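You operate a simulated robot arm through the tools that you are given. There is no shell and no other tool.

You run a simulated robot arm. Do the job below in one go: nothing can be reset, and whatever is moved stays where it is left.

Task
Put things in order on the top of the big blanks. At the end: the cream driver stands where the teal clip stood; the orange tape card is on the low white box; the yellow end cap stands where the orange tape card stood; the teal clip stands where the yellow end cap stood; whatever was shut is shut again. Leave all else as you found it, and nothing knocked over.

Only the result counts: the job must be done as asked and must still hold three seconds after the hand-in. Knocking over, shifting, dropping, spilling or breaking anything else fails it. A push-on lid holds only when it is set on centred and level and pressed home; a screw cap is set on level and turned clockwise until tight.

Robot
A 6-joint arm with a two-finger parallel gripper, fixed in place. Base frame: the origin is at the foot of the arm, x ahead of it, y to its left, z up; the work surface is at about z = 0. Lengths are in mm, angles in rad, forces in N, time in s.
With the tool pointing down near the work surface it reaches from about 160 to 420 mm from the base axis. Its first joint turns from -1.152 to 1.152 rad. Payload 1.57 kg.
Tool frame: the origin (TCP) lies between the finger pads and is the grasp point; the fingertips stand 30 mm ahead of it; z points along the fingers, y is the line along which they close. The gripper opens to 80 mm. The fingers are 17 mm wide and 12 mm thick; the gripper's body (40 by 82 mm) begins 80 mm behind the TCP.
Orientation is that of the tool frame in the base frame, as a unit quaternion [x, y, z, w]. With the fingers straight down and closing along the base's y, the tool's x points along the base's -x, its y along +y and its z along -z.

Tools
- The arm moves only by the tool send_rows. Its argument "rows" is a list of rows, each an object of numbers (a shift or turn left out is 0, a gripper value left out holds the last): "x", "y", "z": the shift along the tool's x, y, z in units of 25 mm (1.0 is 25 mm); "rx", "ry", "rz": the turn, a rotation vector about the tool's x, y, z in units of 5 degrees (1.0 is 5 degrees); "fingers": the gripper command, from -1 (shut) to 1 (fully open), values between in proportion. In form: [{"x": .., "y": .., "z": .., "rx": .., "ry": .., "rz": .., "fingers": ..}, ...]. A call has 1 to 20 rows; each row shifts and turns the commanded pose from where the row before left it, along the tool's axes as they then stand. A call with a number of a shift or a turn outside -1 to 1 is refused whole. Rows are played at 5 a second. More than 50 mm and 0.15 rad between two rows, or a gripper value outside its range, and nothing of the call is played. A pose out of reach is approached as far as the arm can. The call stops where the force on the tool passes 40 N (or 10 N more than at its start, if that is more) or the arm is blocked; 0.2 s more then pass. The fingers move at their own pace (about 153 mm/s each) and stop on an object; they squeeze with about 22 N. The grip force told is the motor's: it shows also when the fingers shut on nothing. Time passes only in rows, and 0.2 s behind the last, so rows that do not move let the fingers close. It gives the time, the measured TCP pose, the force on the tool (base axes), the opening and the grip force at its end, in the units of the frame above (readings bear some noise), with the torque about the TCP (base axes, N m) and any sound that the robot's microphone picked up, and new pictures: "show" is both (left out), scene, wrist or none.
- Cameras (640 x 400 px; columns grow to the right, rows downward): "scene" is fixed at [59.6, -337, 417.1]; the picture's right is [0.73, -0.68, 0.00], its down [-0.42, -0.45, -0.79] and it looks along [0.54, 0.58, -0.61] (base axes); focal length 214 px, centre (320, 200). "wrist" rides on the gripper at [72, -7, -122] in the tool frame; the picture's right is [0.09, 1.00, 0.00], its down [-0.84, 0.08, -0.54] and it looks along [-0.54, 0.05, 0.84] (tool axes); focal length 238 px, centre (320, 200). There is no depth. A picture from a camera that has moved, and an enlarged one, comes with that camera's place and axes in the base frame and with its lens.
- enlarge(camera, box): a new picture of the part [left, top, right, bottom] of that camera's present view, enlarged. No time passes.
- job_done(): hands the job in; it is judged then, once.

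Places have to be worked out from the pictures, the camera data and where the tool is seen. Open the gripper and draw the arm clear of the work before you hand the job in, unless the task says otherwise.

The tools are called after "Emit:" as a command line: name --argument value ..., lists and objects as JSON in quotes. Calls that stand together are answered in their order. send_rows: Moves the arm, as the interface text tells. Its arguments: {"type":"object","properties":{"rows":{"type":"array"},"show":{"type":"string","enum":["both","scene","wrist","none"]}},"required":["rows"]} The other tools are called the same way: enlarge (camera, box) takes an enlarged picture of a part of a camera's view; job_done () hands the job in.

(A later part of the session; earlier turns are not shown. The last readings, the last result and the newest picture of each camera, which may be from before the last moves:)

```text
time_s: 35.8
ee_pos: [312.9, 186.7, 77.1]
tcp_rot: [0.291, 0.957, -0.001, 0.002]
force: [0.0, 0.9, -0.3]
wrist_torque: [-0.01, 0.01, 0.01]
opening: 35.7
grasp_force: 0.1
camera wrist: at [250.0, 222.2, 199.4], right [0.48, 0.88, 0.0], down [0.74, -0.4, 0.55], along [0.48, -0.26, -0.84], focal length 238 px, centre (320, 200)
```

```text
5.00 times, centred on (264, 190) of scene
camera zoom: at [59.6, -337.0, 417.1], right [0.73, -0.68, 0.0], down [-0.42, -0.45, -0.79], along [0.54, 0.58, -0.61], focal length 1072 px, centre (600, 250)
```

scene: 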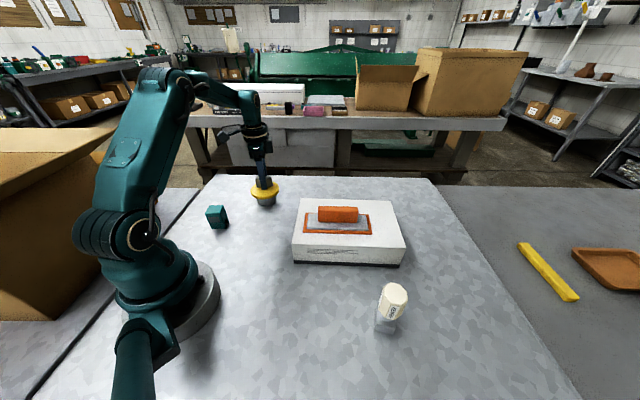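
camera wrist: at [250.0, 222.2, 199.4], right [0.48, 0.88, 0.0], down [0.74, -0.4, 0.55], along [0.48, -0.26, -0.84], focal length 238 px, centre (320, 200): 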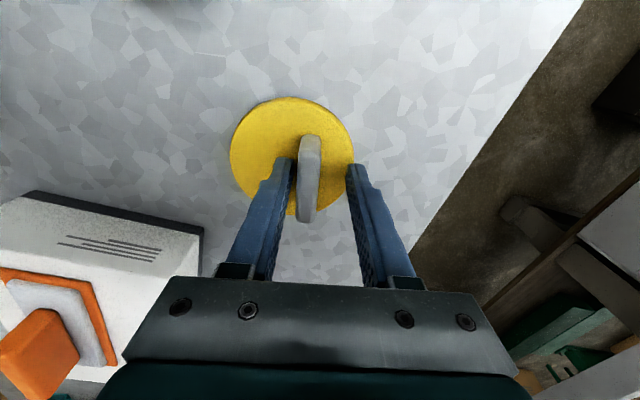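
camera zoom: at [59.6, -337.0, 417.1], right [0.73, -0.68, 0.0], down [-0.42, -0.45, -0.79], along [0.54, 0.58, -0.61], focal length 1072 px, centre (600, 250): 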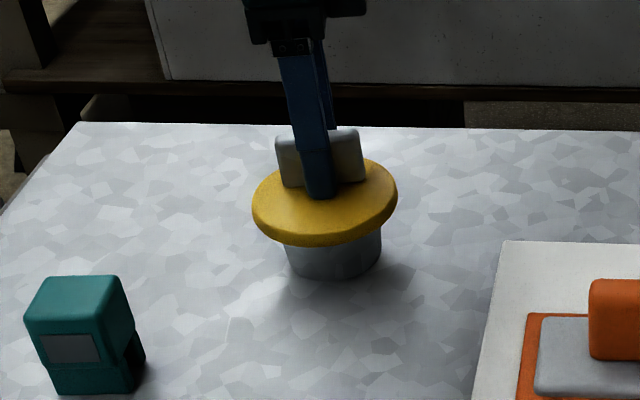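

On release the handle shifted about 7 mm along -tool y (cap now near (302.5,173), still upright). I lower 3 mm and close in small steps so one finger nudges the handle back toward centre without clamping.

Emit:
send_rows --rows '[{"z": 0.06}, {"z": 0.06}, {"fingers": -0.25}, {"fingers": -0.325}, {"fingers": -0.375}, {"fingers": -0.425}, {}]'

Emit:
enlarge --camera "wrist" --box '[220, 80, 420, 240]'

```text
time_s: 36.5
ee_pos: [313.6, 188.2, 77.8]
tcp_rot: [0.291, 0.957, 0.002, 0.003]
force: [-1.1, -1.3, 8.6]
wrist_torque: [-0.17, 0.15, 0.02]
opening: 31.7
grasp_force: 1.2
stopped in row 3: the force on the tool passed its limit at 44 N (the readings are from after the stop); the commanded pose is now the measured one
camera wrist: at [250.3, 222.3, 199.2], right [0.48, 0.88, 0.0], down [0.73, -0.4, 0.55], along [0.48, -0.26, -0.84], focal length 238 px, centre (320, 200)
```

scene: 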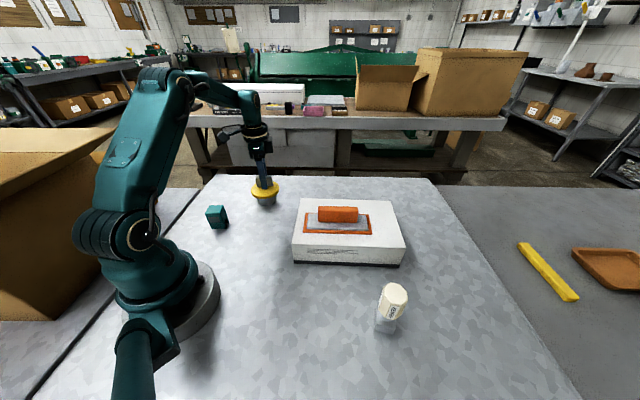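
wrist: 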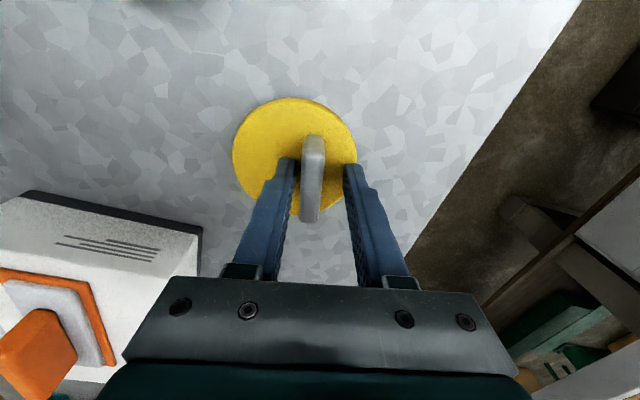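

```text
2.50 times, centred on (320, 160) of wrist
camera zoom: at [250.3, 222.3, 199.2], right [0.48, 0.88, 0.0], down [0.73, -0.4, 0.55], along [0.48, -0.26, -0.84], focal length 596 px, centre (320, 300)
```

zoom: 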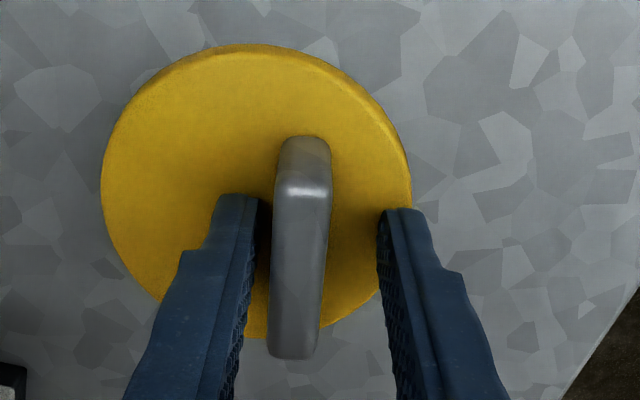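

The fingertips rested on the disc (its top is at z≈47), which explains the drag on release. I raise 3 mm, shift 2 mm, and close in small steps to nudge the handle back about 5 mm.

Emit:
send_rows --rows '[{"z": -0.12}, {}, {"y": 0.08}, {"fingers": -0.25}, {"fingers": -0.3}, {"fingers": -0.35}, {"fingers": -0.4}, {"fingers": -0.45}, {}]'

Emit:
enlarge --camera "wrist" --box '[220, 80, 420, 240]'

```text
time_s: 38.5
ee_pos: [315.3, 189.1, 79.8]
tcp_rot: [0.29, 0.957, 0.0, 0.003]
force: [-0.2, -0.1, -0.5]
wrist_torque: [0.0, 0.0, 0.02]
opening: 22.0
grasp_force: 0.0
camera wrist: at [251.2, 224.3, 202.0], right [0.48, 0.88, 0.0], down [0.73, -0.4, 0.55], along [0.48, -0.26, -0.84], focal length 238 px, centre (320, 200)
```

scene: 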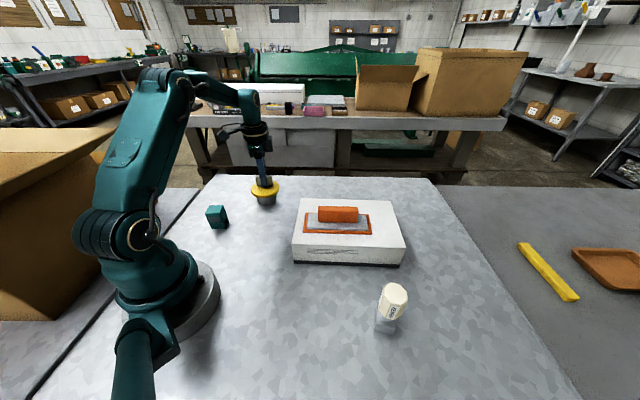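
wrist: 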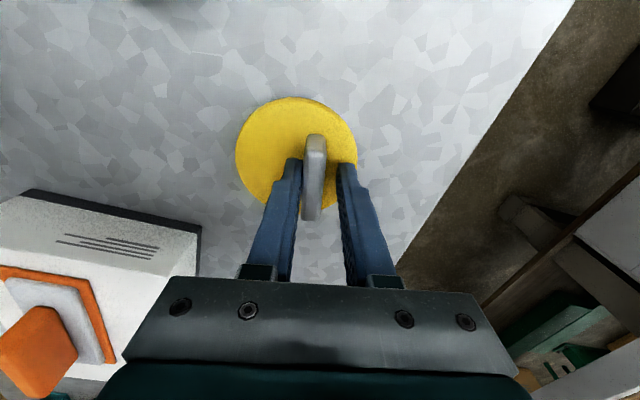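

```text
2.50 times, centred on (320, 160) of wrist
camera zoom: at [251.2, 224.3, 202.0], right [0.48, 0.88, 0.0], down [0.73, -0.4, 0.55], along [0.48, -0.26, -0.84], focal length 596 px, centre (320, 300)
```

zoom: 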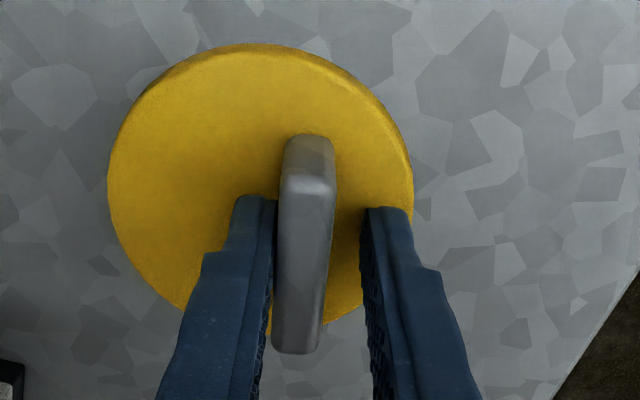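

The nudge is working smoothly with negligible force. I continue to about 15.5 mm opening.

Emit:
send_rows --rows '[{"fingers": -0.48}, {"fingers": -0.51}, {"fingers": -0.54}, {"fingers": -0.57}, {"fingers": -0.6}, {}]'

Emit:
enlarge --camera "wrist" --box '[220, 80, 420, 240]'

Emit:
enlarge --camera "scene" --box '[200, 150, 328, 230]'

```text
time_s: 39.9
ee_pos: [315.6, 190.0, 79.1]
tcp_rot: [0.291, 0.957, 0.001, 0.002]
force: [0.1, 0.2, -0.2]
wrist_torque: [0.01, 0.02, 0.02]
opening: 16.2
grasp_force: 0.2
camera wrist: at [251.2, 224.3, 202.0], right [0.48, 0.88, 0.0], down [0.73, -0.4, 0.55], along [0.48, -0.26, -0.84], focal length 238 px, centre (320, 200)
```

scene: 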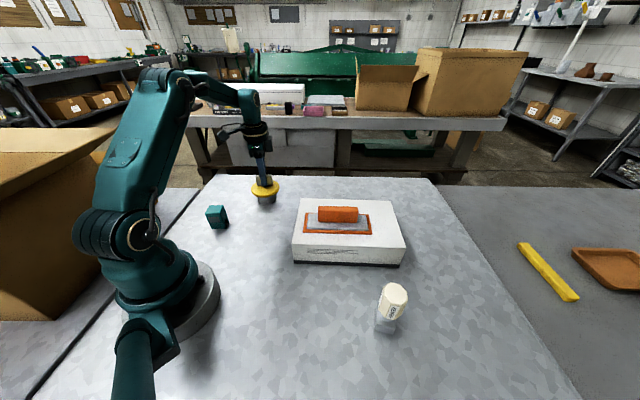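
wrist: 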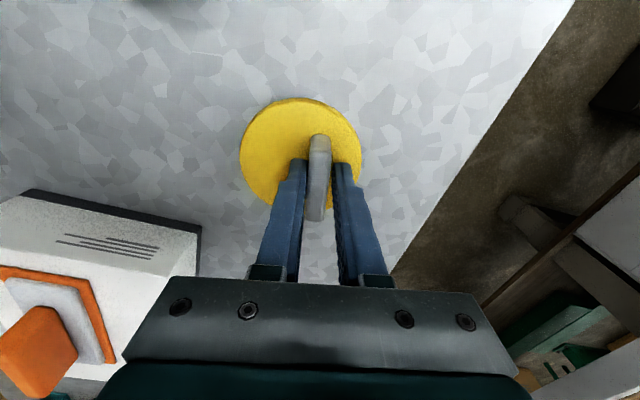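

```text
2.50 times, centred on (320, 160) of wrist
camera zoom: at [251.2, 224.3, 202.0], right [0.48, 0.88, 0.0], down [0.73, -0.4, 0.55], along [0.48, -0.26, -0.84], focal length 596 px, centre (320, 300)
```

zoom: 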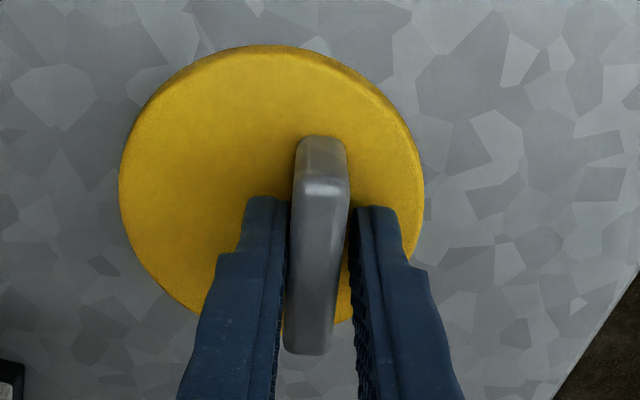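

```text
5.00 times, centred on (264, 190) of scene
camera zoom: at [59.6, -337.0, 417.1], right [0.73, -0.68, 0.0], down [-0.42, -0.45, -0.79], along [0.54, 0.58, -0.61], focal length 1072 px, centre (600, 250)
```

zoom: 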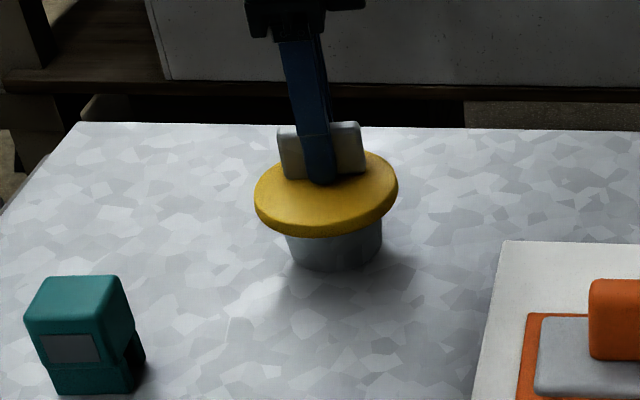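

The cap now sits at about (306,179), matching the card's former centre. I open the fingers, lift straight up, and look.

Emit:
send_rows --rows '[{"fingers": -0.4}, {"fingers": -0.1}, {}, {"z": -0.5}, {"z": -0.9}, {"z": -0.9}, {}]'

Emit:
enlarge --camera "scene" --box '[200, 150, 328, 230]'

```text
time_s: 41.5
ee_pos: [315.8, 190.6, 136.6]
tcp_rot: [0.291, 0.957, 0.001, 0.002]
force: [0.2, -0.1, 0.4]
wrist_torque: [-0.02, 0.04, -0.02]
opening: 36.1
grasp_force: 0.0
camera wrist: at [251.1, 224.6, 259.5], right [0.48, 0.88, 0.0], down [0.73, -0.4, 0.55], along [0.48, -0.26, -0.84], focal length 238 px, centre (320, 200)
```

scene: 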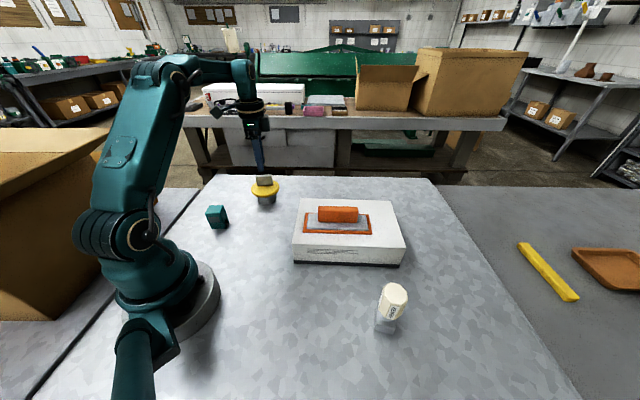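
wrist: 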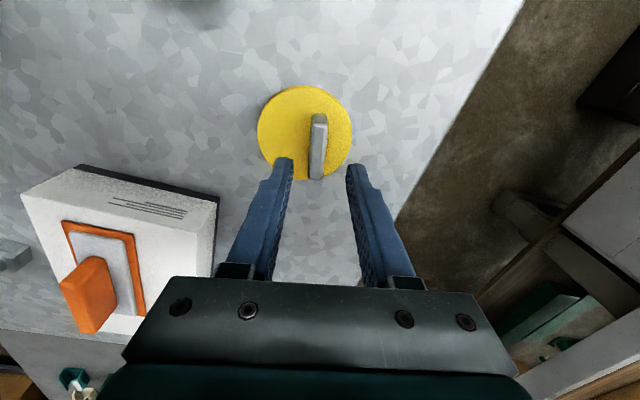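

```text
5.00 times, centred on (264, 190) of scene
camera zoom: at [59.6, -337.0, 417.1], right [0.73, -0.68, 0.0], down [-0.42, -0.45, -0.79], along [0.54, 0.58, -0.61], focal length 1072 px, centre (600, 250)
```

zoom: 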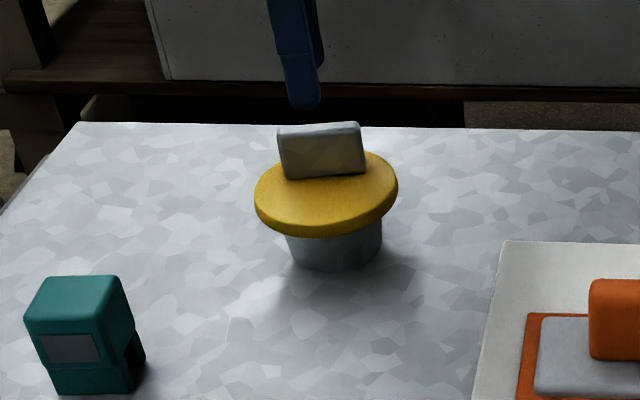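

The cap stands steady at the card's former place. Next the teal clip near (148.5,164.5): I move above it, open, then turn to align.

Emit:
send_rows --rows '[{"z": -0.8}, {"x": 0.71, "y": -0.655, "fingers": 1}, {"x": 0.71, "y": -0.655}, {"x": 0.71, "y": -0.655}, {"x": 0.71, "y": -0.655}, {"x": 0.71, "y": -0.655}, {"x": 0.71, "y": -0.655}, {"x": 0.71, "y": -0.655}, {}]' --show "none"

Emit:
send_rows --rows '[{"rz": -0.98}, {"rz": -0.98}, {"rz": -0.98}, {"rz": -0.98}, {"rz": -0.98}, {"rz": -0.98}, {"rz": -0.98}, {"rz": -0.98}, {"rz": -0.98}, {"rz": -0.98}, {"rz": -0.98}, {"rz": -0.98}, {"rz": -0.98}, {"rz": -0.98}, {"rz": -0.98}, {"rz": -0.98}, {"rz": -0.98}, {}]'

Emit:
enlarge --camera "wrist" --box '[240, 60, 400, 160]'

```text
time_s: 43.5
ee_pos: [147.1, 164.2, 156.6]
tcp_rot: [0.292, 0.956, 0.001, 0.003]
force: [-1.3, 0.3, 0.4]
wrist_torque: [0.01, 0.03, 0.0]
opening: 80.2
grasp_force: 0.0
```

```text
time_s: 47.3
ee_pos: [147.6, 163.9, 156.3]
tcp_rot: [-0.418, 0.908, -0.003, 0.002]
force: [-0.4, 0.4, 0.1]
wrist_torque: [0.0, 0.0, 0.04]
opening: 80.2
grasp_force: 0.1
camera wrist: at [105.2, 104.6, 277.9], right [-0.82, 0.58, -0.01], down [0.48, 0.69, 0.55], along [0.32, 0.44, -0.84], focal length 238 px, centre (320, 200)
```

scene: 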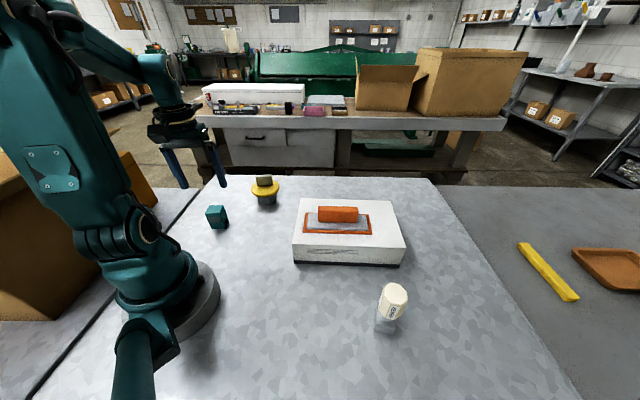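
wrist: 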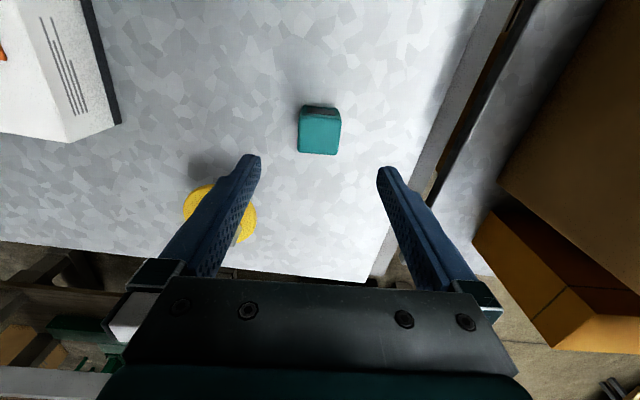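

```text
4.00 times, centred on (320, 110) of wrist
camera zoom: at [105.2, 104.6, 277.9], right [-0.82, 0.58, -0.01], down [0.48, 0.69, 0.55], along [0.32, 0.44, -0.84], focal length 953 px, centre (320, 560)
```

zoom: 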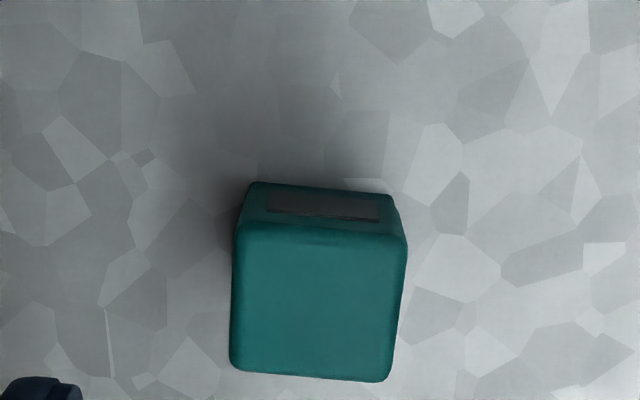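

The clip (≈38×35×47 mm) is centred under the tool at about (148,164.5). I descend to TCP z≈45 and close gradually.

Emit:
send_rows --rows '[{"z": 0.9}, {"z": 0.9}, {"z": 0.9}, {"z": 0.9}, {"z": 0.6}, {"z": 0.25}, {}]'

Emit:
enlarge --camera "wrist" --box '[220, 80, 420, 240]'

```text
time_s: 48.9
ee_pos: [147.0, 164.0, 44.1]
tcp_rot: [-0.419, 0.908, -0.002, 0.003]
force: [0.0, 0.6, -0.1]
wrist_torque: [-0.01, 0.0, -0.03]
opening: 80.0
grasp_force: 0.0
camera wrist: at [104.7, 104.1, 166.5], right [-0.82, 0.58, -0.01], down [0.48, 0.69, 0.55], along [0.32, 0.44, -0.84], focal length 238 px, centre (320, 200)
```

scene: 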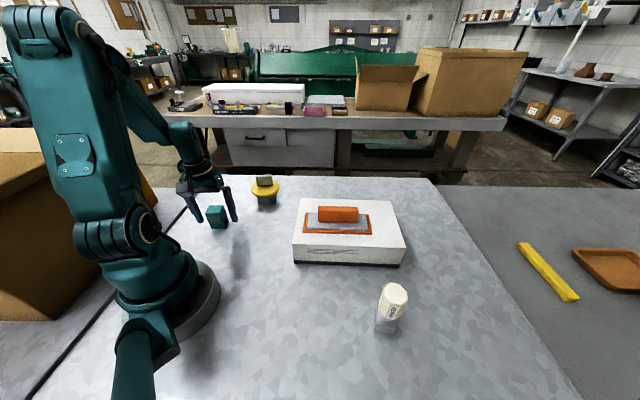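
wrist: 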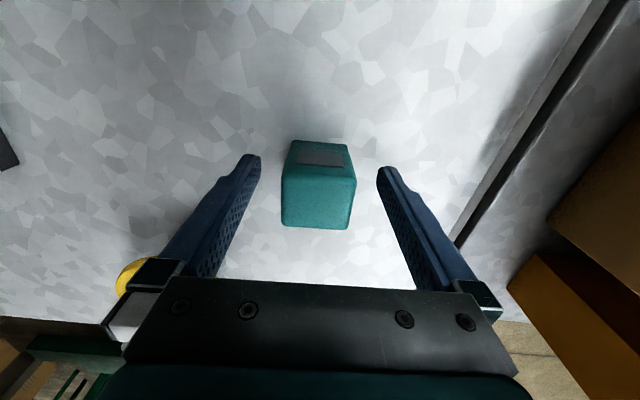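

```text
2.50 times, centred on (320, 160) of wrist
camera zoom: at [104.7, 104.1, 166.5], right [-0.82, 0.58, -0.01], down [0.48, 0.69, 0.55], along [0.32, 0.44, -0.84], focal length 596 px, centre (320, 300)
```

zoom: 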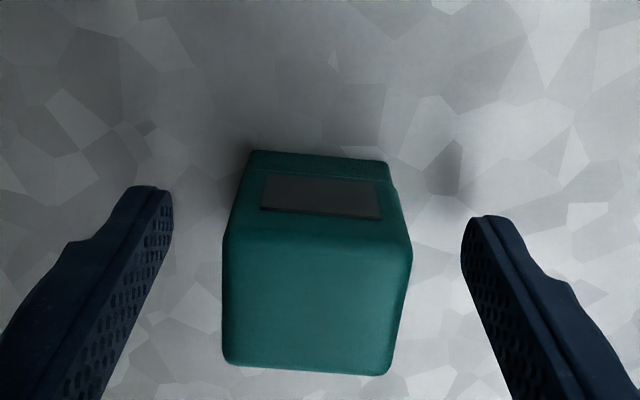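

The clip sits centred between the fingers. I close in steps.

Emit:
send_rows --rows '[{"fingers": 0.4}, {"fingers": 0.2}, {"fingers": 0.1}, {"fingers": 0.04}, {"fingers": 0.0}, {"fingers": -0.04}, {"fingers": -0.08}, {"fingers": -0.2}, {"fingers": -1}, {"fingers": -1}, {}]'

```text
time_s: 51.3
ee_pos: [148.0, 163.5, 45.7]
tcp_rot: [-0.419, 0.908, -0.002, 0.003]
force: [0.6, 0.1, 0.1]
wrist_torque: [0.05, -0.02, -0.01]
opening: 39.4
grasp_force: 21.8
camera wrist: at [104.7, 104.1, 166.6], right [-0.82, 0.58, -0.01], down [0.48, 0.69, 0.55], along [0.32, 0.44, -0.84], focal length 238 px, centre (320, 200)
```

scene: 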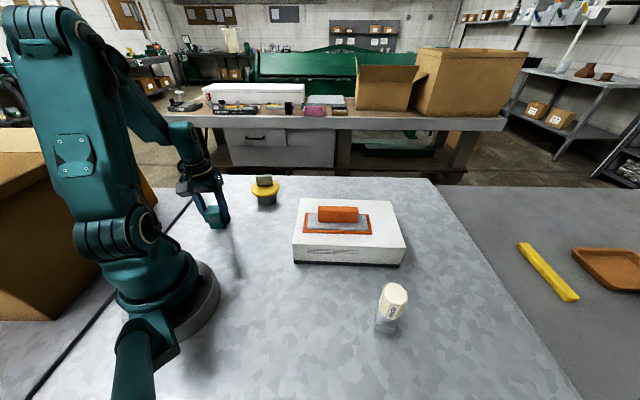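
wrist: 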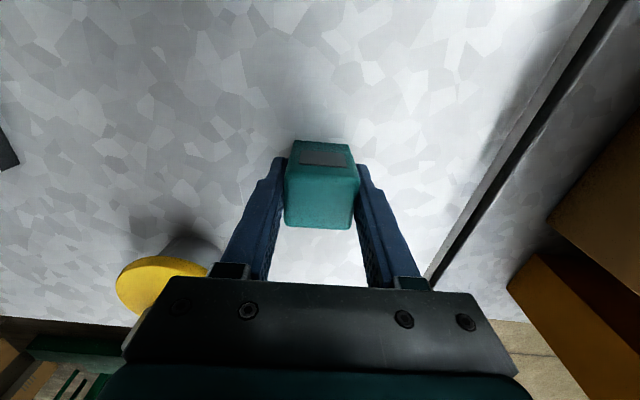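

The clip is held (39 mm opening, 22 N). I lift it and carry it around in front of the base to the end cap's former place, keeping its orientation.

Emit:
send_rows --rows '[{"z": -0.4}, {"z": -0.8}, {"z": -1}, {"z": -1}, {"z": -1}, {"z": -0.8}, {"x": 0.124, "y": -0.919}, {"x": 0.124, "y": -0.919}, {"x": 0.124, "y": -0.919}, {"x": 0.124, "y": -0.919}, {"x": 0.124, "y": -0.919}, {"x": 0.124, "y": -0.919}, {}]'

Emit:
send_rows --rows '[{"x": 0.694, "y": -0.595}, {"x": 0.694, "y": -0.595}, {"x": 0.694, "y": -0.595}, {"x": 0.694, "y": -0.595}, {"x": 0.694, "y": -0.595}, {"x": 0.694, "y": -0.595}, {"x": 0.694, "y": -0.595}, {}]' --show "scene"

```text
time_s: 54.1
ee_pos: [240.2, 58.6, 170.6]
tcp_rot: [-0.419, 0.908, -0.002, 0.003]
force: [0.5, -0.2, -0.2]
wrist_torque: [0.0, 0.0, 0.0]
opening: 39.5
grasp_force: 21.9
camera wrist: at [198.1, -0.5, 293.4], right [-0.82, 0.58, 0.0], down [0.48, 0.69, 0.55], along [0.32, 0.44, -0.84], focal length 238 px, centre (320, 200)
```

scene: 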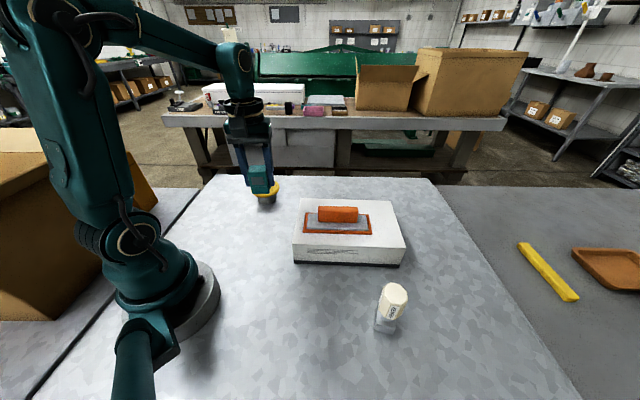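
wrist: 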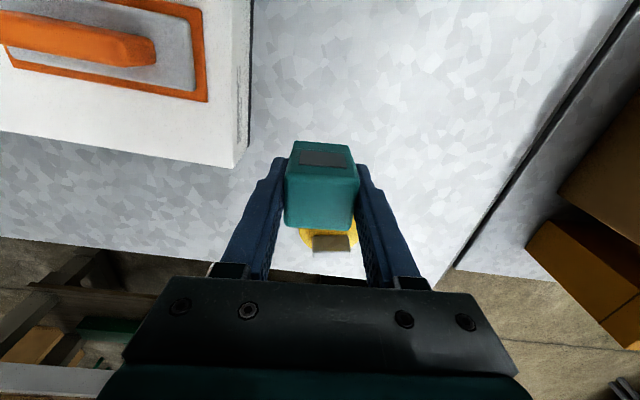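

```text
time_s: 55.9
ee_pos: [241.2, -99.9, 170.1]
tcp_rot: [-0.418, 0.908, -0.002, 0.002]
force: [-0.4, -0.2, -0.3]
wrist_torque: [0.0, 0.02, -0.01]
opening: 39.5
grasp_force: 21.6
```

scene: 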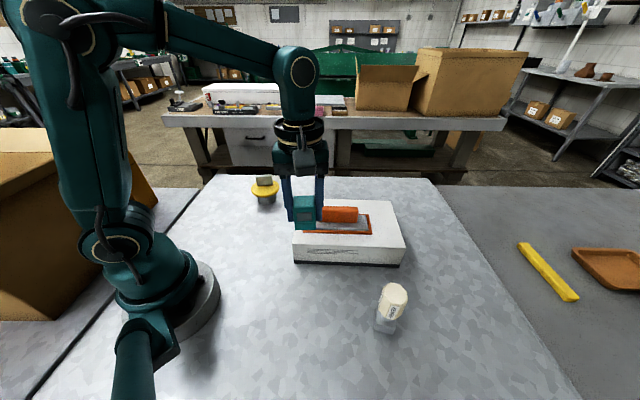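

The carry is going well at (241,-100,170). I continue to above the end cap's former spot at about (148,-204.5).

Emit:
send_rows --rows '[{"x": 0.93, "y": 0.0}, {"x": 0.93, "y": 0.0}, {"x": 0.93, "y": 0.0}, {"x": 0.93, "y": 0.0}, {"x": 0.93, "y": 0.0}, {"x": 0.93, "y": 0.0}, {}]'

```text
time_s: 57.5
ee_pos: [150.9, -204.1, 170.0]
tcp_rot: [-0.419, 0.908, -0.001, 0.004]
force: [-1.2, -0.5, -0.2]
wrist_torque: [-0.01, 0.01, 0.01]
opening: 39.5
grasp_force: 22.2
camera wrist: at [108.5, -264.2, 292.1], right [-0.82, 0.58, 0.0], down [0.48, 0.69, 0.55], along [0.32, 0.44, -0.84], focal length 238 px, centre (320, 200)
```

scene: 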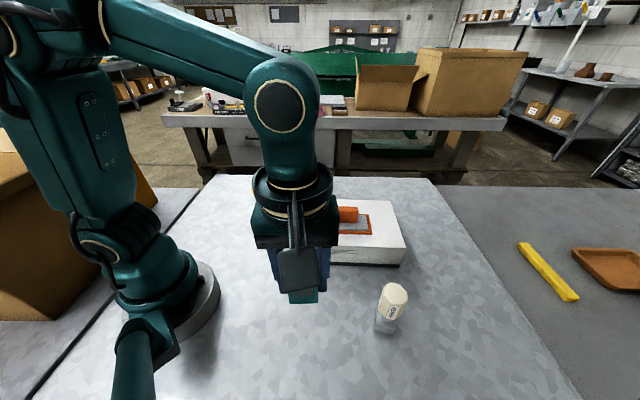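
wrist: 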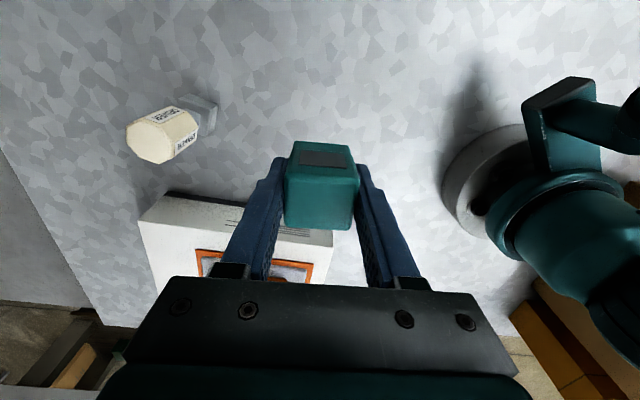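

I correct by about 2 mm and lower to just above the surface (contact expected near z≈45).

Emit:
send_rows --rows '[{"x": 0.07, "y": 0.06, "z": 0.9}, {"z": 0.9}, {"z": 0.9}, {"z": 0.9}, {"z": 0.8}, {"z": 0.4}, {}]'

Emit:
enlarge --camera "scene" --box '[260, 260, 420, 360]'

```text
time_s: 59.1
ee_pos: [148.9, -206.4, 48.5]
tcp_rot: [-0.419, 0.908, -0.002, 0.003]
force: [0.5, 0.1, -0.5]
wrist_torque: [0.0, 0.02, -0.02]
opening: 39.4
grasp_force: 21.9
camera wrist: at [106.3, -265.7, 171.0], right [-0.82, 0.58, -0.01], down [0.48, 0.69, 0.55], along [0.32, 0.44, -0.84], focal length 238 px, centre (320, 200)
```

scene: 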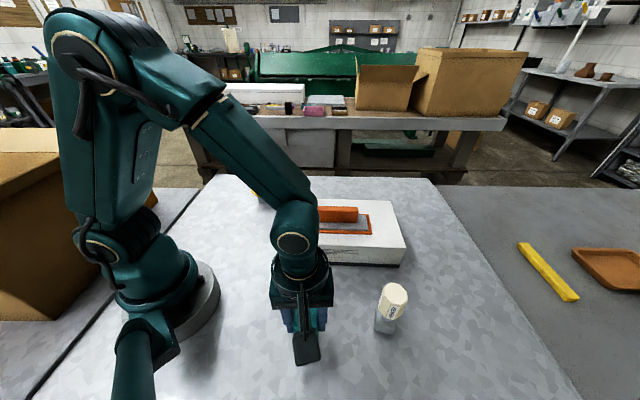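
wrist: 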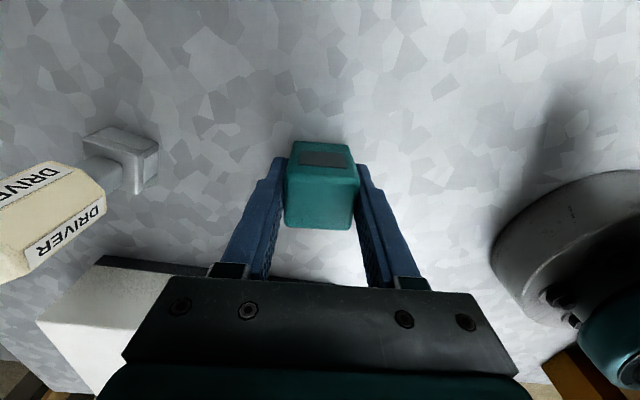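

```text
4.00 times, centred on (340, 310) of scene
camera zoom: at [59.6, -337.0, 417.1], right [0.73, -0.68, 0.0], down [-0.42, -0.45, -0.79], along [0.54, 0.58, -0.61], focal length 858 px, centre (240, -240)
```

zoom: 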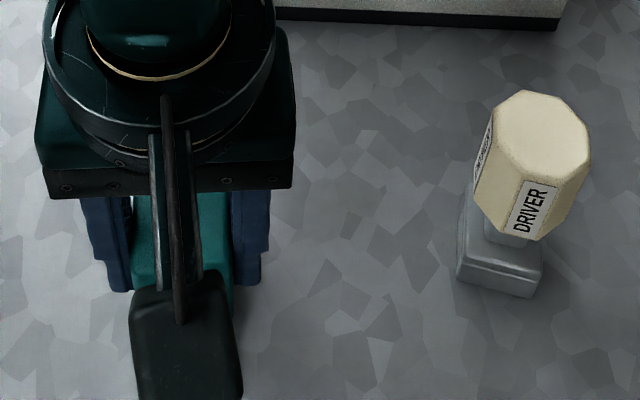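

The clip hovers a few mm above the surface at about (148.5,-205.5). I lower slowly to contact.

Emit:
send_rows --rows '[{"z": 0.06}, {"z": 0.05}, {}]' --show "none"

```text
time_s: 59.9
ee_pos: [148.4, -205.4, 46.7]
tcp_rot: [-0.418, 0.908, 0.0, 0.004]
force: [-0.6, 0.8, -0.2]
wrist_torque: [-0.01, 0.02, 0.0]
opening: 39.6
grasp_force: 22.1
```

Emit:
send_rows --rows '[{"z": 0.04}, {"z": 0.03}, {}]' --show "none"

```text
time_s: 60.7
ee_pos: [148.8, -205.6, 43.9]
tcp_rot: [-0.419, 0.908, -0.001, 0.003]
force: [-0.6, -0.5, -0.3]
wrist_torque: [-0.02, -0.02, -0.02]
opening: 39.7
grasp_force: 21.9
```

Emit:
send_rows --rows '[{"z": 0.03}, {"z": 0.03}, {}]' --show "none"

```text
time_s: 61.5
ee_pos: [149.2, -205.4, 45.5]
tcp_rot: [-0.419, 0.908, -0.003, 0.003]
force: [1.5, 2.7, 17.8]
wrist_torque: [0.22, 0.11, -0.03]
opening: 39.4
grasp_force: 22.1
```

Contact now (18 N). I ease up 1 mm and open gently, then look.

Emit:
send_rows --rows '[{"z": -0.04}, {}, {"fingers": 0.1}, {"fingers": 0.3}, {"fingers": 0.6}, {}]'

Emit:
enlarge --camera "wrist" --box '[220, 80, 420, 240]'

```text
time_s: 62.9
ee_pos: [148.9, -205.4, 44.5]
tcp_rot: [-0.418, 0.908, -0.001, 0.003]
force: [-0.7, -0.9, 0.6]
wrist_torque: [0.02, 0.01, 0.01]
opening: 64.1
grasp_force: 0.1
camera wrist: at [105.9, -265.6, 167.0], right [-0.82, 0.58, -0.01], down [0.48, 0.69, 0.55], along [0.32, 0.44, -0.84], focal length 238 px, centre (320, 200)
```

scene: 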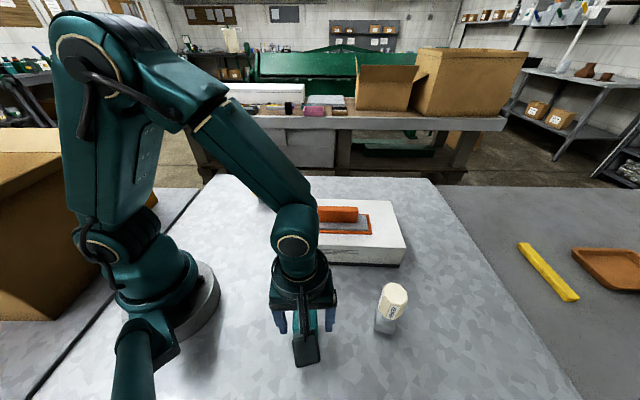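
wrist: 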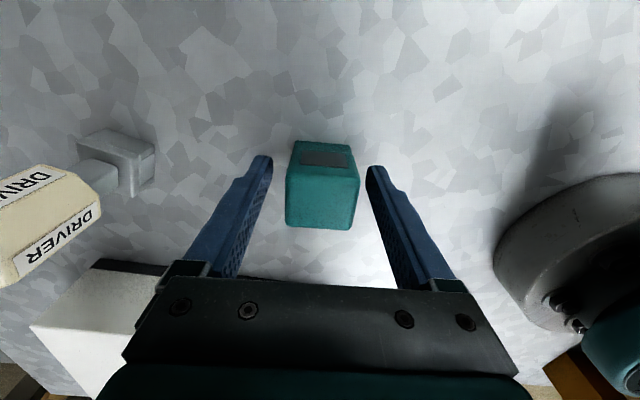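

```text
2.50 times, centred on (320, 160) of wrist
camera zoom: at [105.9, -265.6, 167.0], right [-0.82, 0.58, -0.01], down [0.48, 0.69, 0.55], along [0.32, 0.44, -0.84], focal length 596 px, centre (320, 300)
```

zoom: 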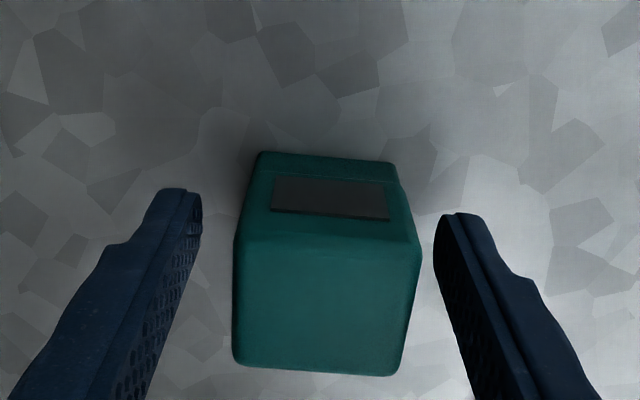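

The clip stands upright at the end cap's former place. I lift straight up and open fully, then turn the wrist back to its natural heading.

Emit:
send_rows --rows '[{"z": -0.3}, {"z": -0.8}, {"z": -1}, {"z": -1}, {"z": -1}, {"z": -0.3, "fingers": 1}, {}]' --show "scene"

Emit:
send_rows --rows '[{"rz": 0.969}, {"rz": 0.969}, {"rz": 0.969}, {"rz": 0.969}, {"rz": 0.969}, {"rz": 0.969}, {"rz": 0.969}, {"rz": 0.969}, {"rz": 0.969}, {"rz": 0.969}, {"rz": 0.969}, {"rz": 0.969}, {"rz": 0.969}, {"rz": 0.969}, {"rz": 0.969}, {"rz": 0.969}, {"rz": 0.969}, {"rz": 0.969}, {"rz": 0.969}, {"rz": 0.969}]'

Emit:
enlarge --camera "scene" --box '[260, 260, 420, 360]'

```text
time_s: 64.5
ee_pos: [148.7, -206.9, 153.3]
tcp_rot: [-0.418, 0.908, -0.002, 0.003]
force: [0.2, -0.5, 0.1]
wrist_torque: [0.04, 0.0, 0.0]
opening: 80.0
grasp_force: 0.1
```

scene: 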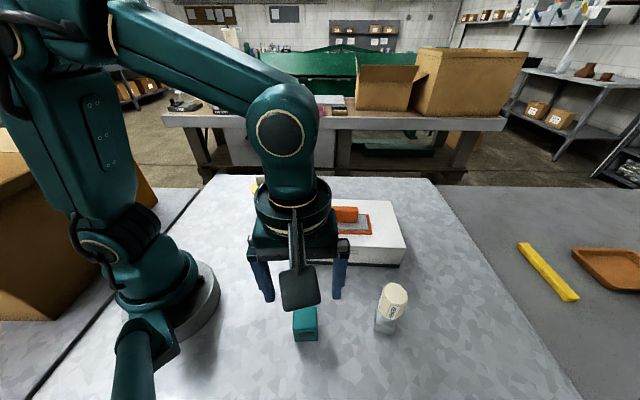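

```text
time_s: 68.7
ee_pos: [148.8, -205.7, 154.0]
tcp_rot: [0.403, 0.915, 0.002, 0.003]
force: [-0.2, 0.0, 0.3]
wrist_torque: [-0.02, 0.05, 0.0]
opening: 79.9
grasp_force: 0.0
camera wrist: at [94.4, -157.8, 276.8], right [0.67, 0.74, 0.0], down [0.62, -0.56, 0.55], along [0.41, -0.36, -0.84], focal length 238 px, centre (320, 200)
```

scene: 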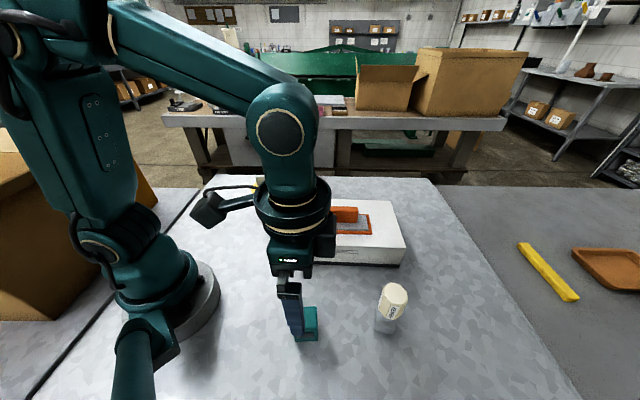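
wrist: 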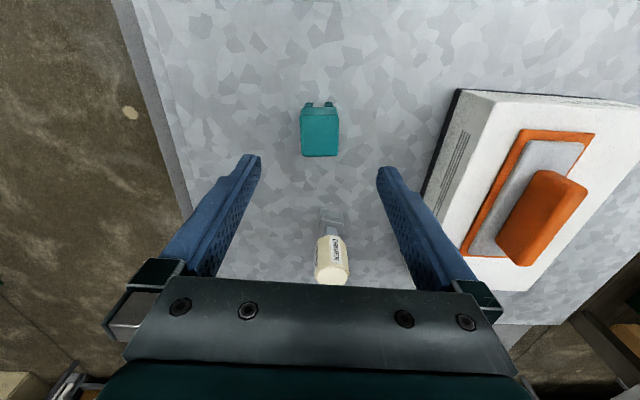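

```text
4.00 times, centred on (340, 310) of scene
camera zoom: at [59.6, -337.0, 417.1], right [0.73, -0.68, 0.0], down [-0.42, -0.45, -0.79], along [0.54, 0.58, -0.61], focal length 858 px, centre (240, -240)
```

zoom: 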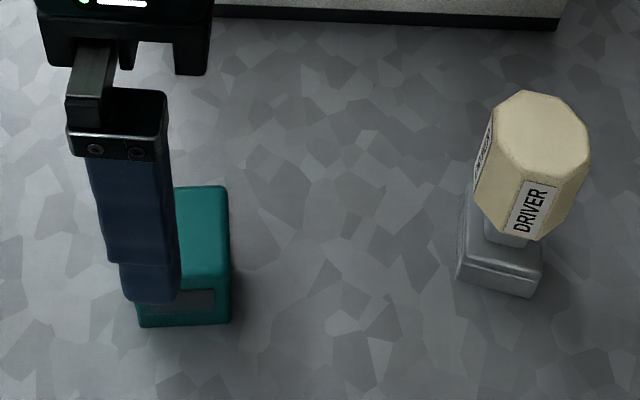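

The clip checks out at about (148.7,-204). Now I move toward the driver (head top near (261.5,-288), z≈105) for a closer look.

Emit:
send_rows --rows '[{"x": -0.9, "y": 0.09, "z": -0.3}, {"x": -0.9, "y": 0.09, "z": -0.3}, {"x": -0.9, "y": 0.09}, {}]'

Emit:
enlarge --camera "wrist" --box '[240, 120, 400, 280]'

```text
time_s: 69.7
ee_pos: [199.6, -250.2, 169.6]
tcp_rot: [0.401, 0.916, 0.002, 0.003]
force: [0.3, 0.1, -0.3]
wrist_torque: [0.0, -0.02, -0.03]
opening: 80.2
grasp_force: 0.1
camera wrist: at [144.6, -202.6, 292.7], right [0.67, 0.74, 0.0], down [0.62, -0.56, 0.55], along [0.41, -0.36, -0.84], focal length 238 px, centre (320, 200)
```

scene: 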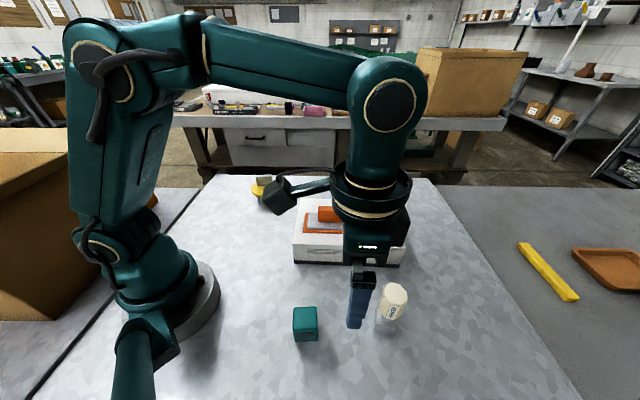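
wrist: 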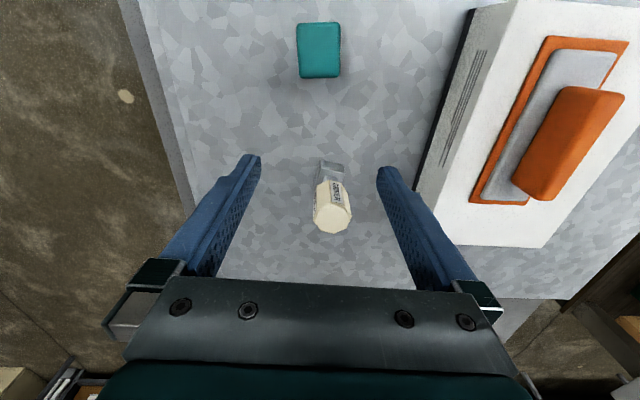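

```text
2.50 times, centred on (320, 200) of wrist
camera zoom: at [144.6, -202.6, 292.7], right [0.67, 0.74, 0.0], down [0.62, -0.56, 0.55], along [0.41, -0.36, -0.84], focal length 596 px, centre (320, 200)
```

zoom: 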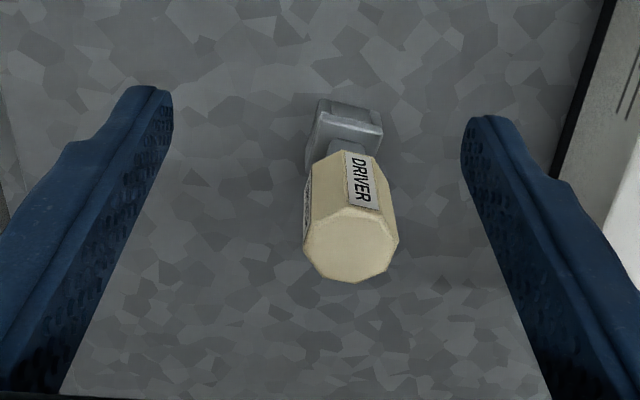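

I take a tighter enlargement of the driver.

Emit:
enlarge --camera "wrist" --box '[280, 150, 384, 240]'

Emit:
enlarge --camera "scene" --box '[350, 270, 430, 350]'

```text
4.44 times, centred on (332, 195) of wrist
camera zoom: at [144.6, -202.6, 292.7], right [0.67, 0.74, 0.0], down [0.62, -0.56, 0.55], along [0.41, -0.36, -0.84], focal length 1059 px, centre (267, 222)
```

zoom: 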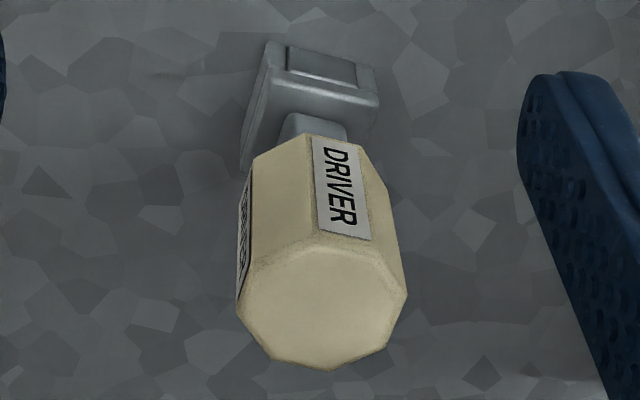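

```text
5.00 times, centred on (390, 310) of scene
camera zoom: at [59.6, -337.0, 417.1], right [0.73, -0.68, 0.0], down [-0.42, -0.45, -0.79], along [0.54, 0.58, -0.61], focal length 1072 px, centre (-30, -350)
```

zoom: 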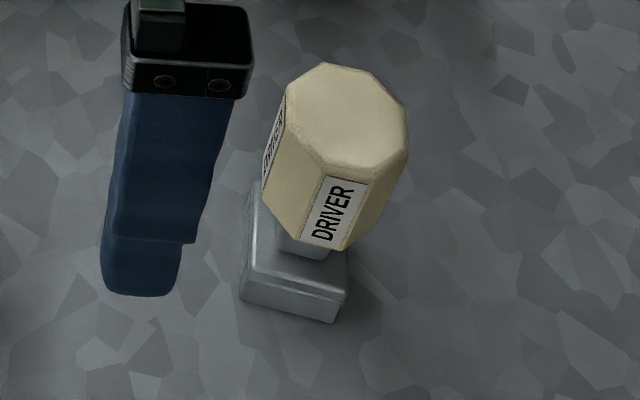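

The driver's head is octagonal, about 36 mm across flats from z≈57 to 103, centred near (260.4,-289.8), with flats suiting a tool heading of 124°. I move above it and align.

Emit:
send_rows --rows '[{"z": 0.6, "rz": 0.87}, {"rz": 0.87}, {}]' --show "none"

```text
time_s: 70.5
ee_pos: [199.1, -250.8, 156.3]
tcp_rot: [0.47, 0.882, 0.001, 0.003]
force: [0.6, 0.3, 0.3]
wrist_torque: [0.01, 0.03, 0.02]
opening: 79.9
grasp_force: 0.0
```

Heading is 123.9°. I now shift over the driver at z≈155.

Emit:
send_rows --rows '[{"x": -0.888, "y": 0.384}, {"x": -0.888, "y": 0.384}, {"x": -0.888, "y": 0.384}, {}]'

Emit:
enlarge --camera "wrist" --box '[240, 60, 400, 180]'

```text
time_s: 71.5
ee_pos: [260.1, -289.0, 153.5]
tcp_rot: [0.47, 0.883, 0.002, 0.003]
force: [-0.2, 0.2, -0.2]
wrist_torque: [-0.04, -0.04, -0.04]
opening: 80.2
grasp_force: 0.2
camera wrist: at [214.2, -233.6, 277.0], right [0.77, 0.63, 0.0], down [0.53, -0.65, 0.54], along [0.35, -0.42, -0.84], focal length 238 px, centre (320, 200)
```

scene: 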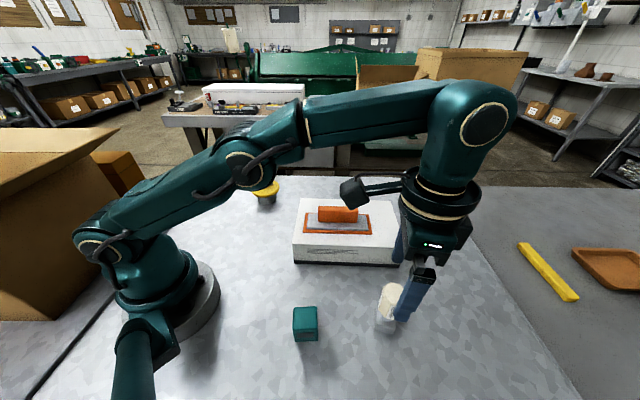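
wrist: 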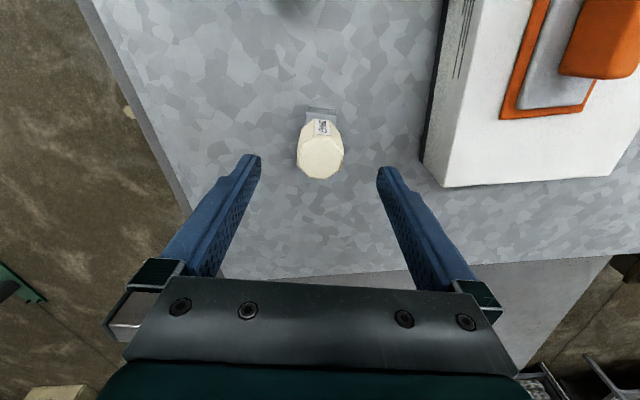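

```text
3.33 times, centred on (320, 120) of wrist
camera zoom: at [214.2, -233.6, 277.0], right [0.77, 0.63, 0.0], down [0.53, -0.65, 0.54], along [0.35, -0.42, -0.84], focal length 794 px, centre (320, 467)
```

zoom: 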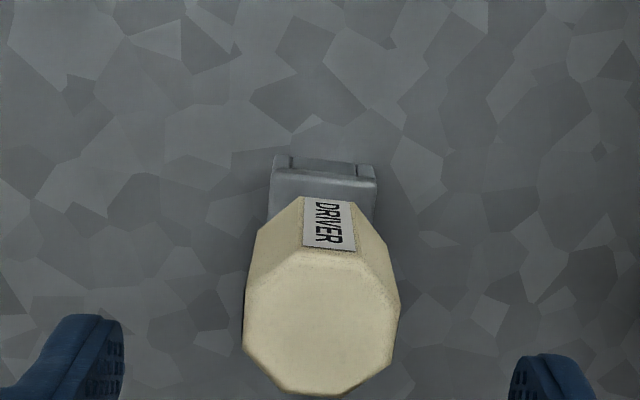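

The head is centred between the fingers. I descend to TCP z≈85.

Emit:
send_rows --rows '[{"z": 0.8}, {"z": 0.8}, {"z": 0.7}, {"z": 0.44}, {}]'

Emit:
enlarge --camera "wrist" --box '[220, 80, 420, 240]'

Emit:
enlarge --camera "scene" --box '[340, 220, 468, 348]'

```text
time_s: 72.7
ee_pos: [260.2, -291.2, 85.0]
tcp_rot: [0.469, 0.883, 0.002, 0.003]
force: [-0.2, 0.1, 0.8]
wrist_torque: [-0.01, -0.02, 0.0]
opening: 80.0
grasp_force: 0.0
camera wrist: at [214.4, -234.8, 207.4], right [0.77, 0.63, 0.01], down [0.53, -0.65, 0.55], along [0.35, -0.42, -0.84], focal length 238 px, centre (320, 200)
```

scene: 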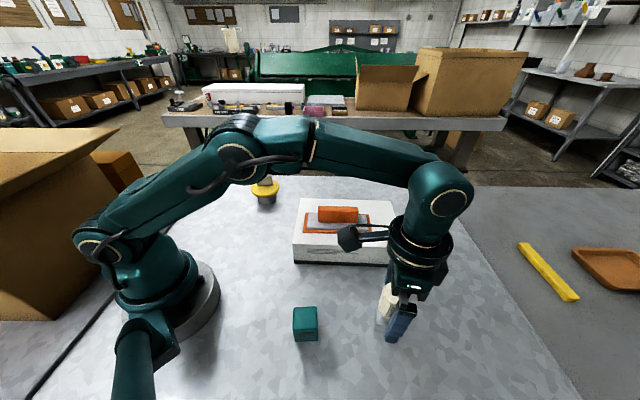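
wrist: 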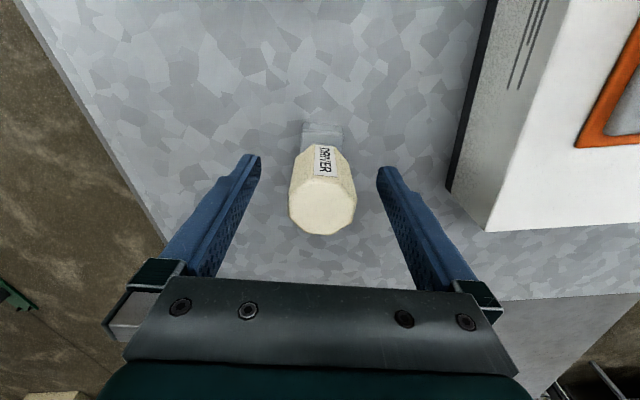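

```text
2.50 times, centred on (320, 160) of wrist
camera zoom: at [214.4, -234.8, 207.4], right [0.77, 0.63, 0.01], down [0.53, -0.65, 0.55], along [0.35, -0.42, -0.84], focal length 596 px, centre (320, 300)
```

zoom: 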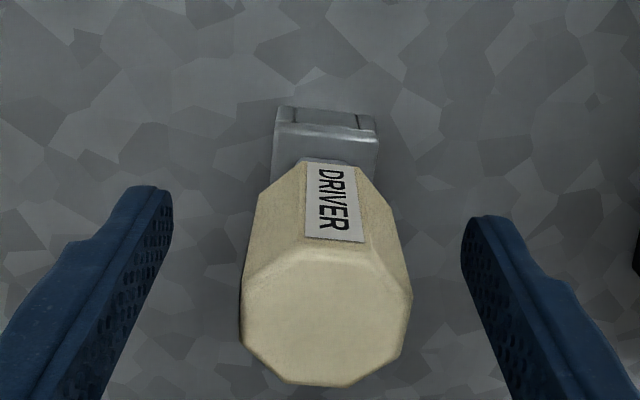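

```text
3.12 times, centred on (404, 284) of scene
camera zoom: at [59.6, -337.0, 417.1], right [0.73, -0.68, 0.0], down [-0.42, -0.45, -0.79], along [0.54, 0.58, -0.61], focal length 670 px, centre (58, -62)
```

zoom: 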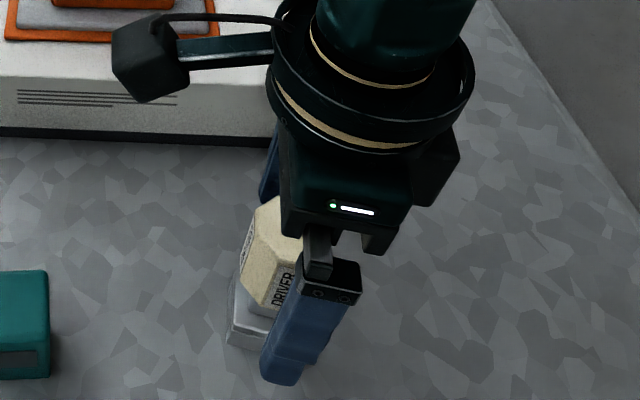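

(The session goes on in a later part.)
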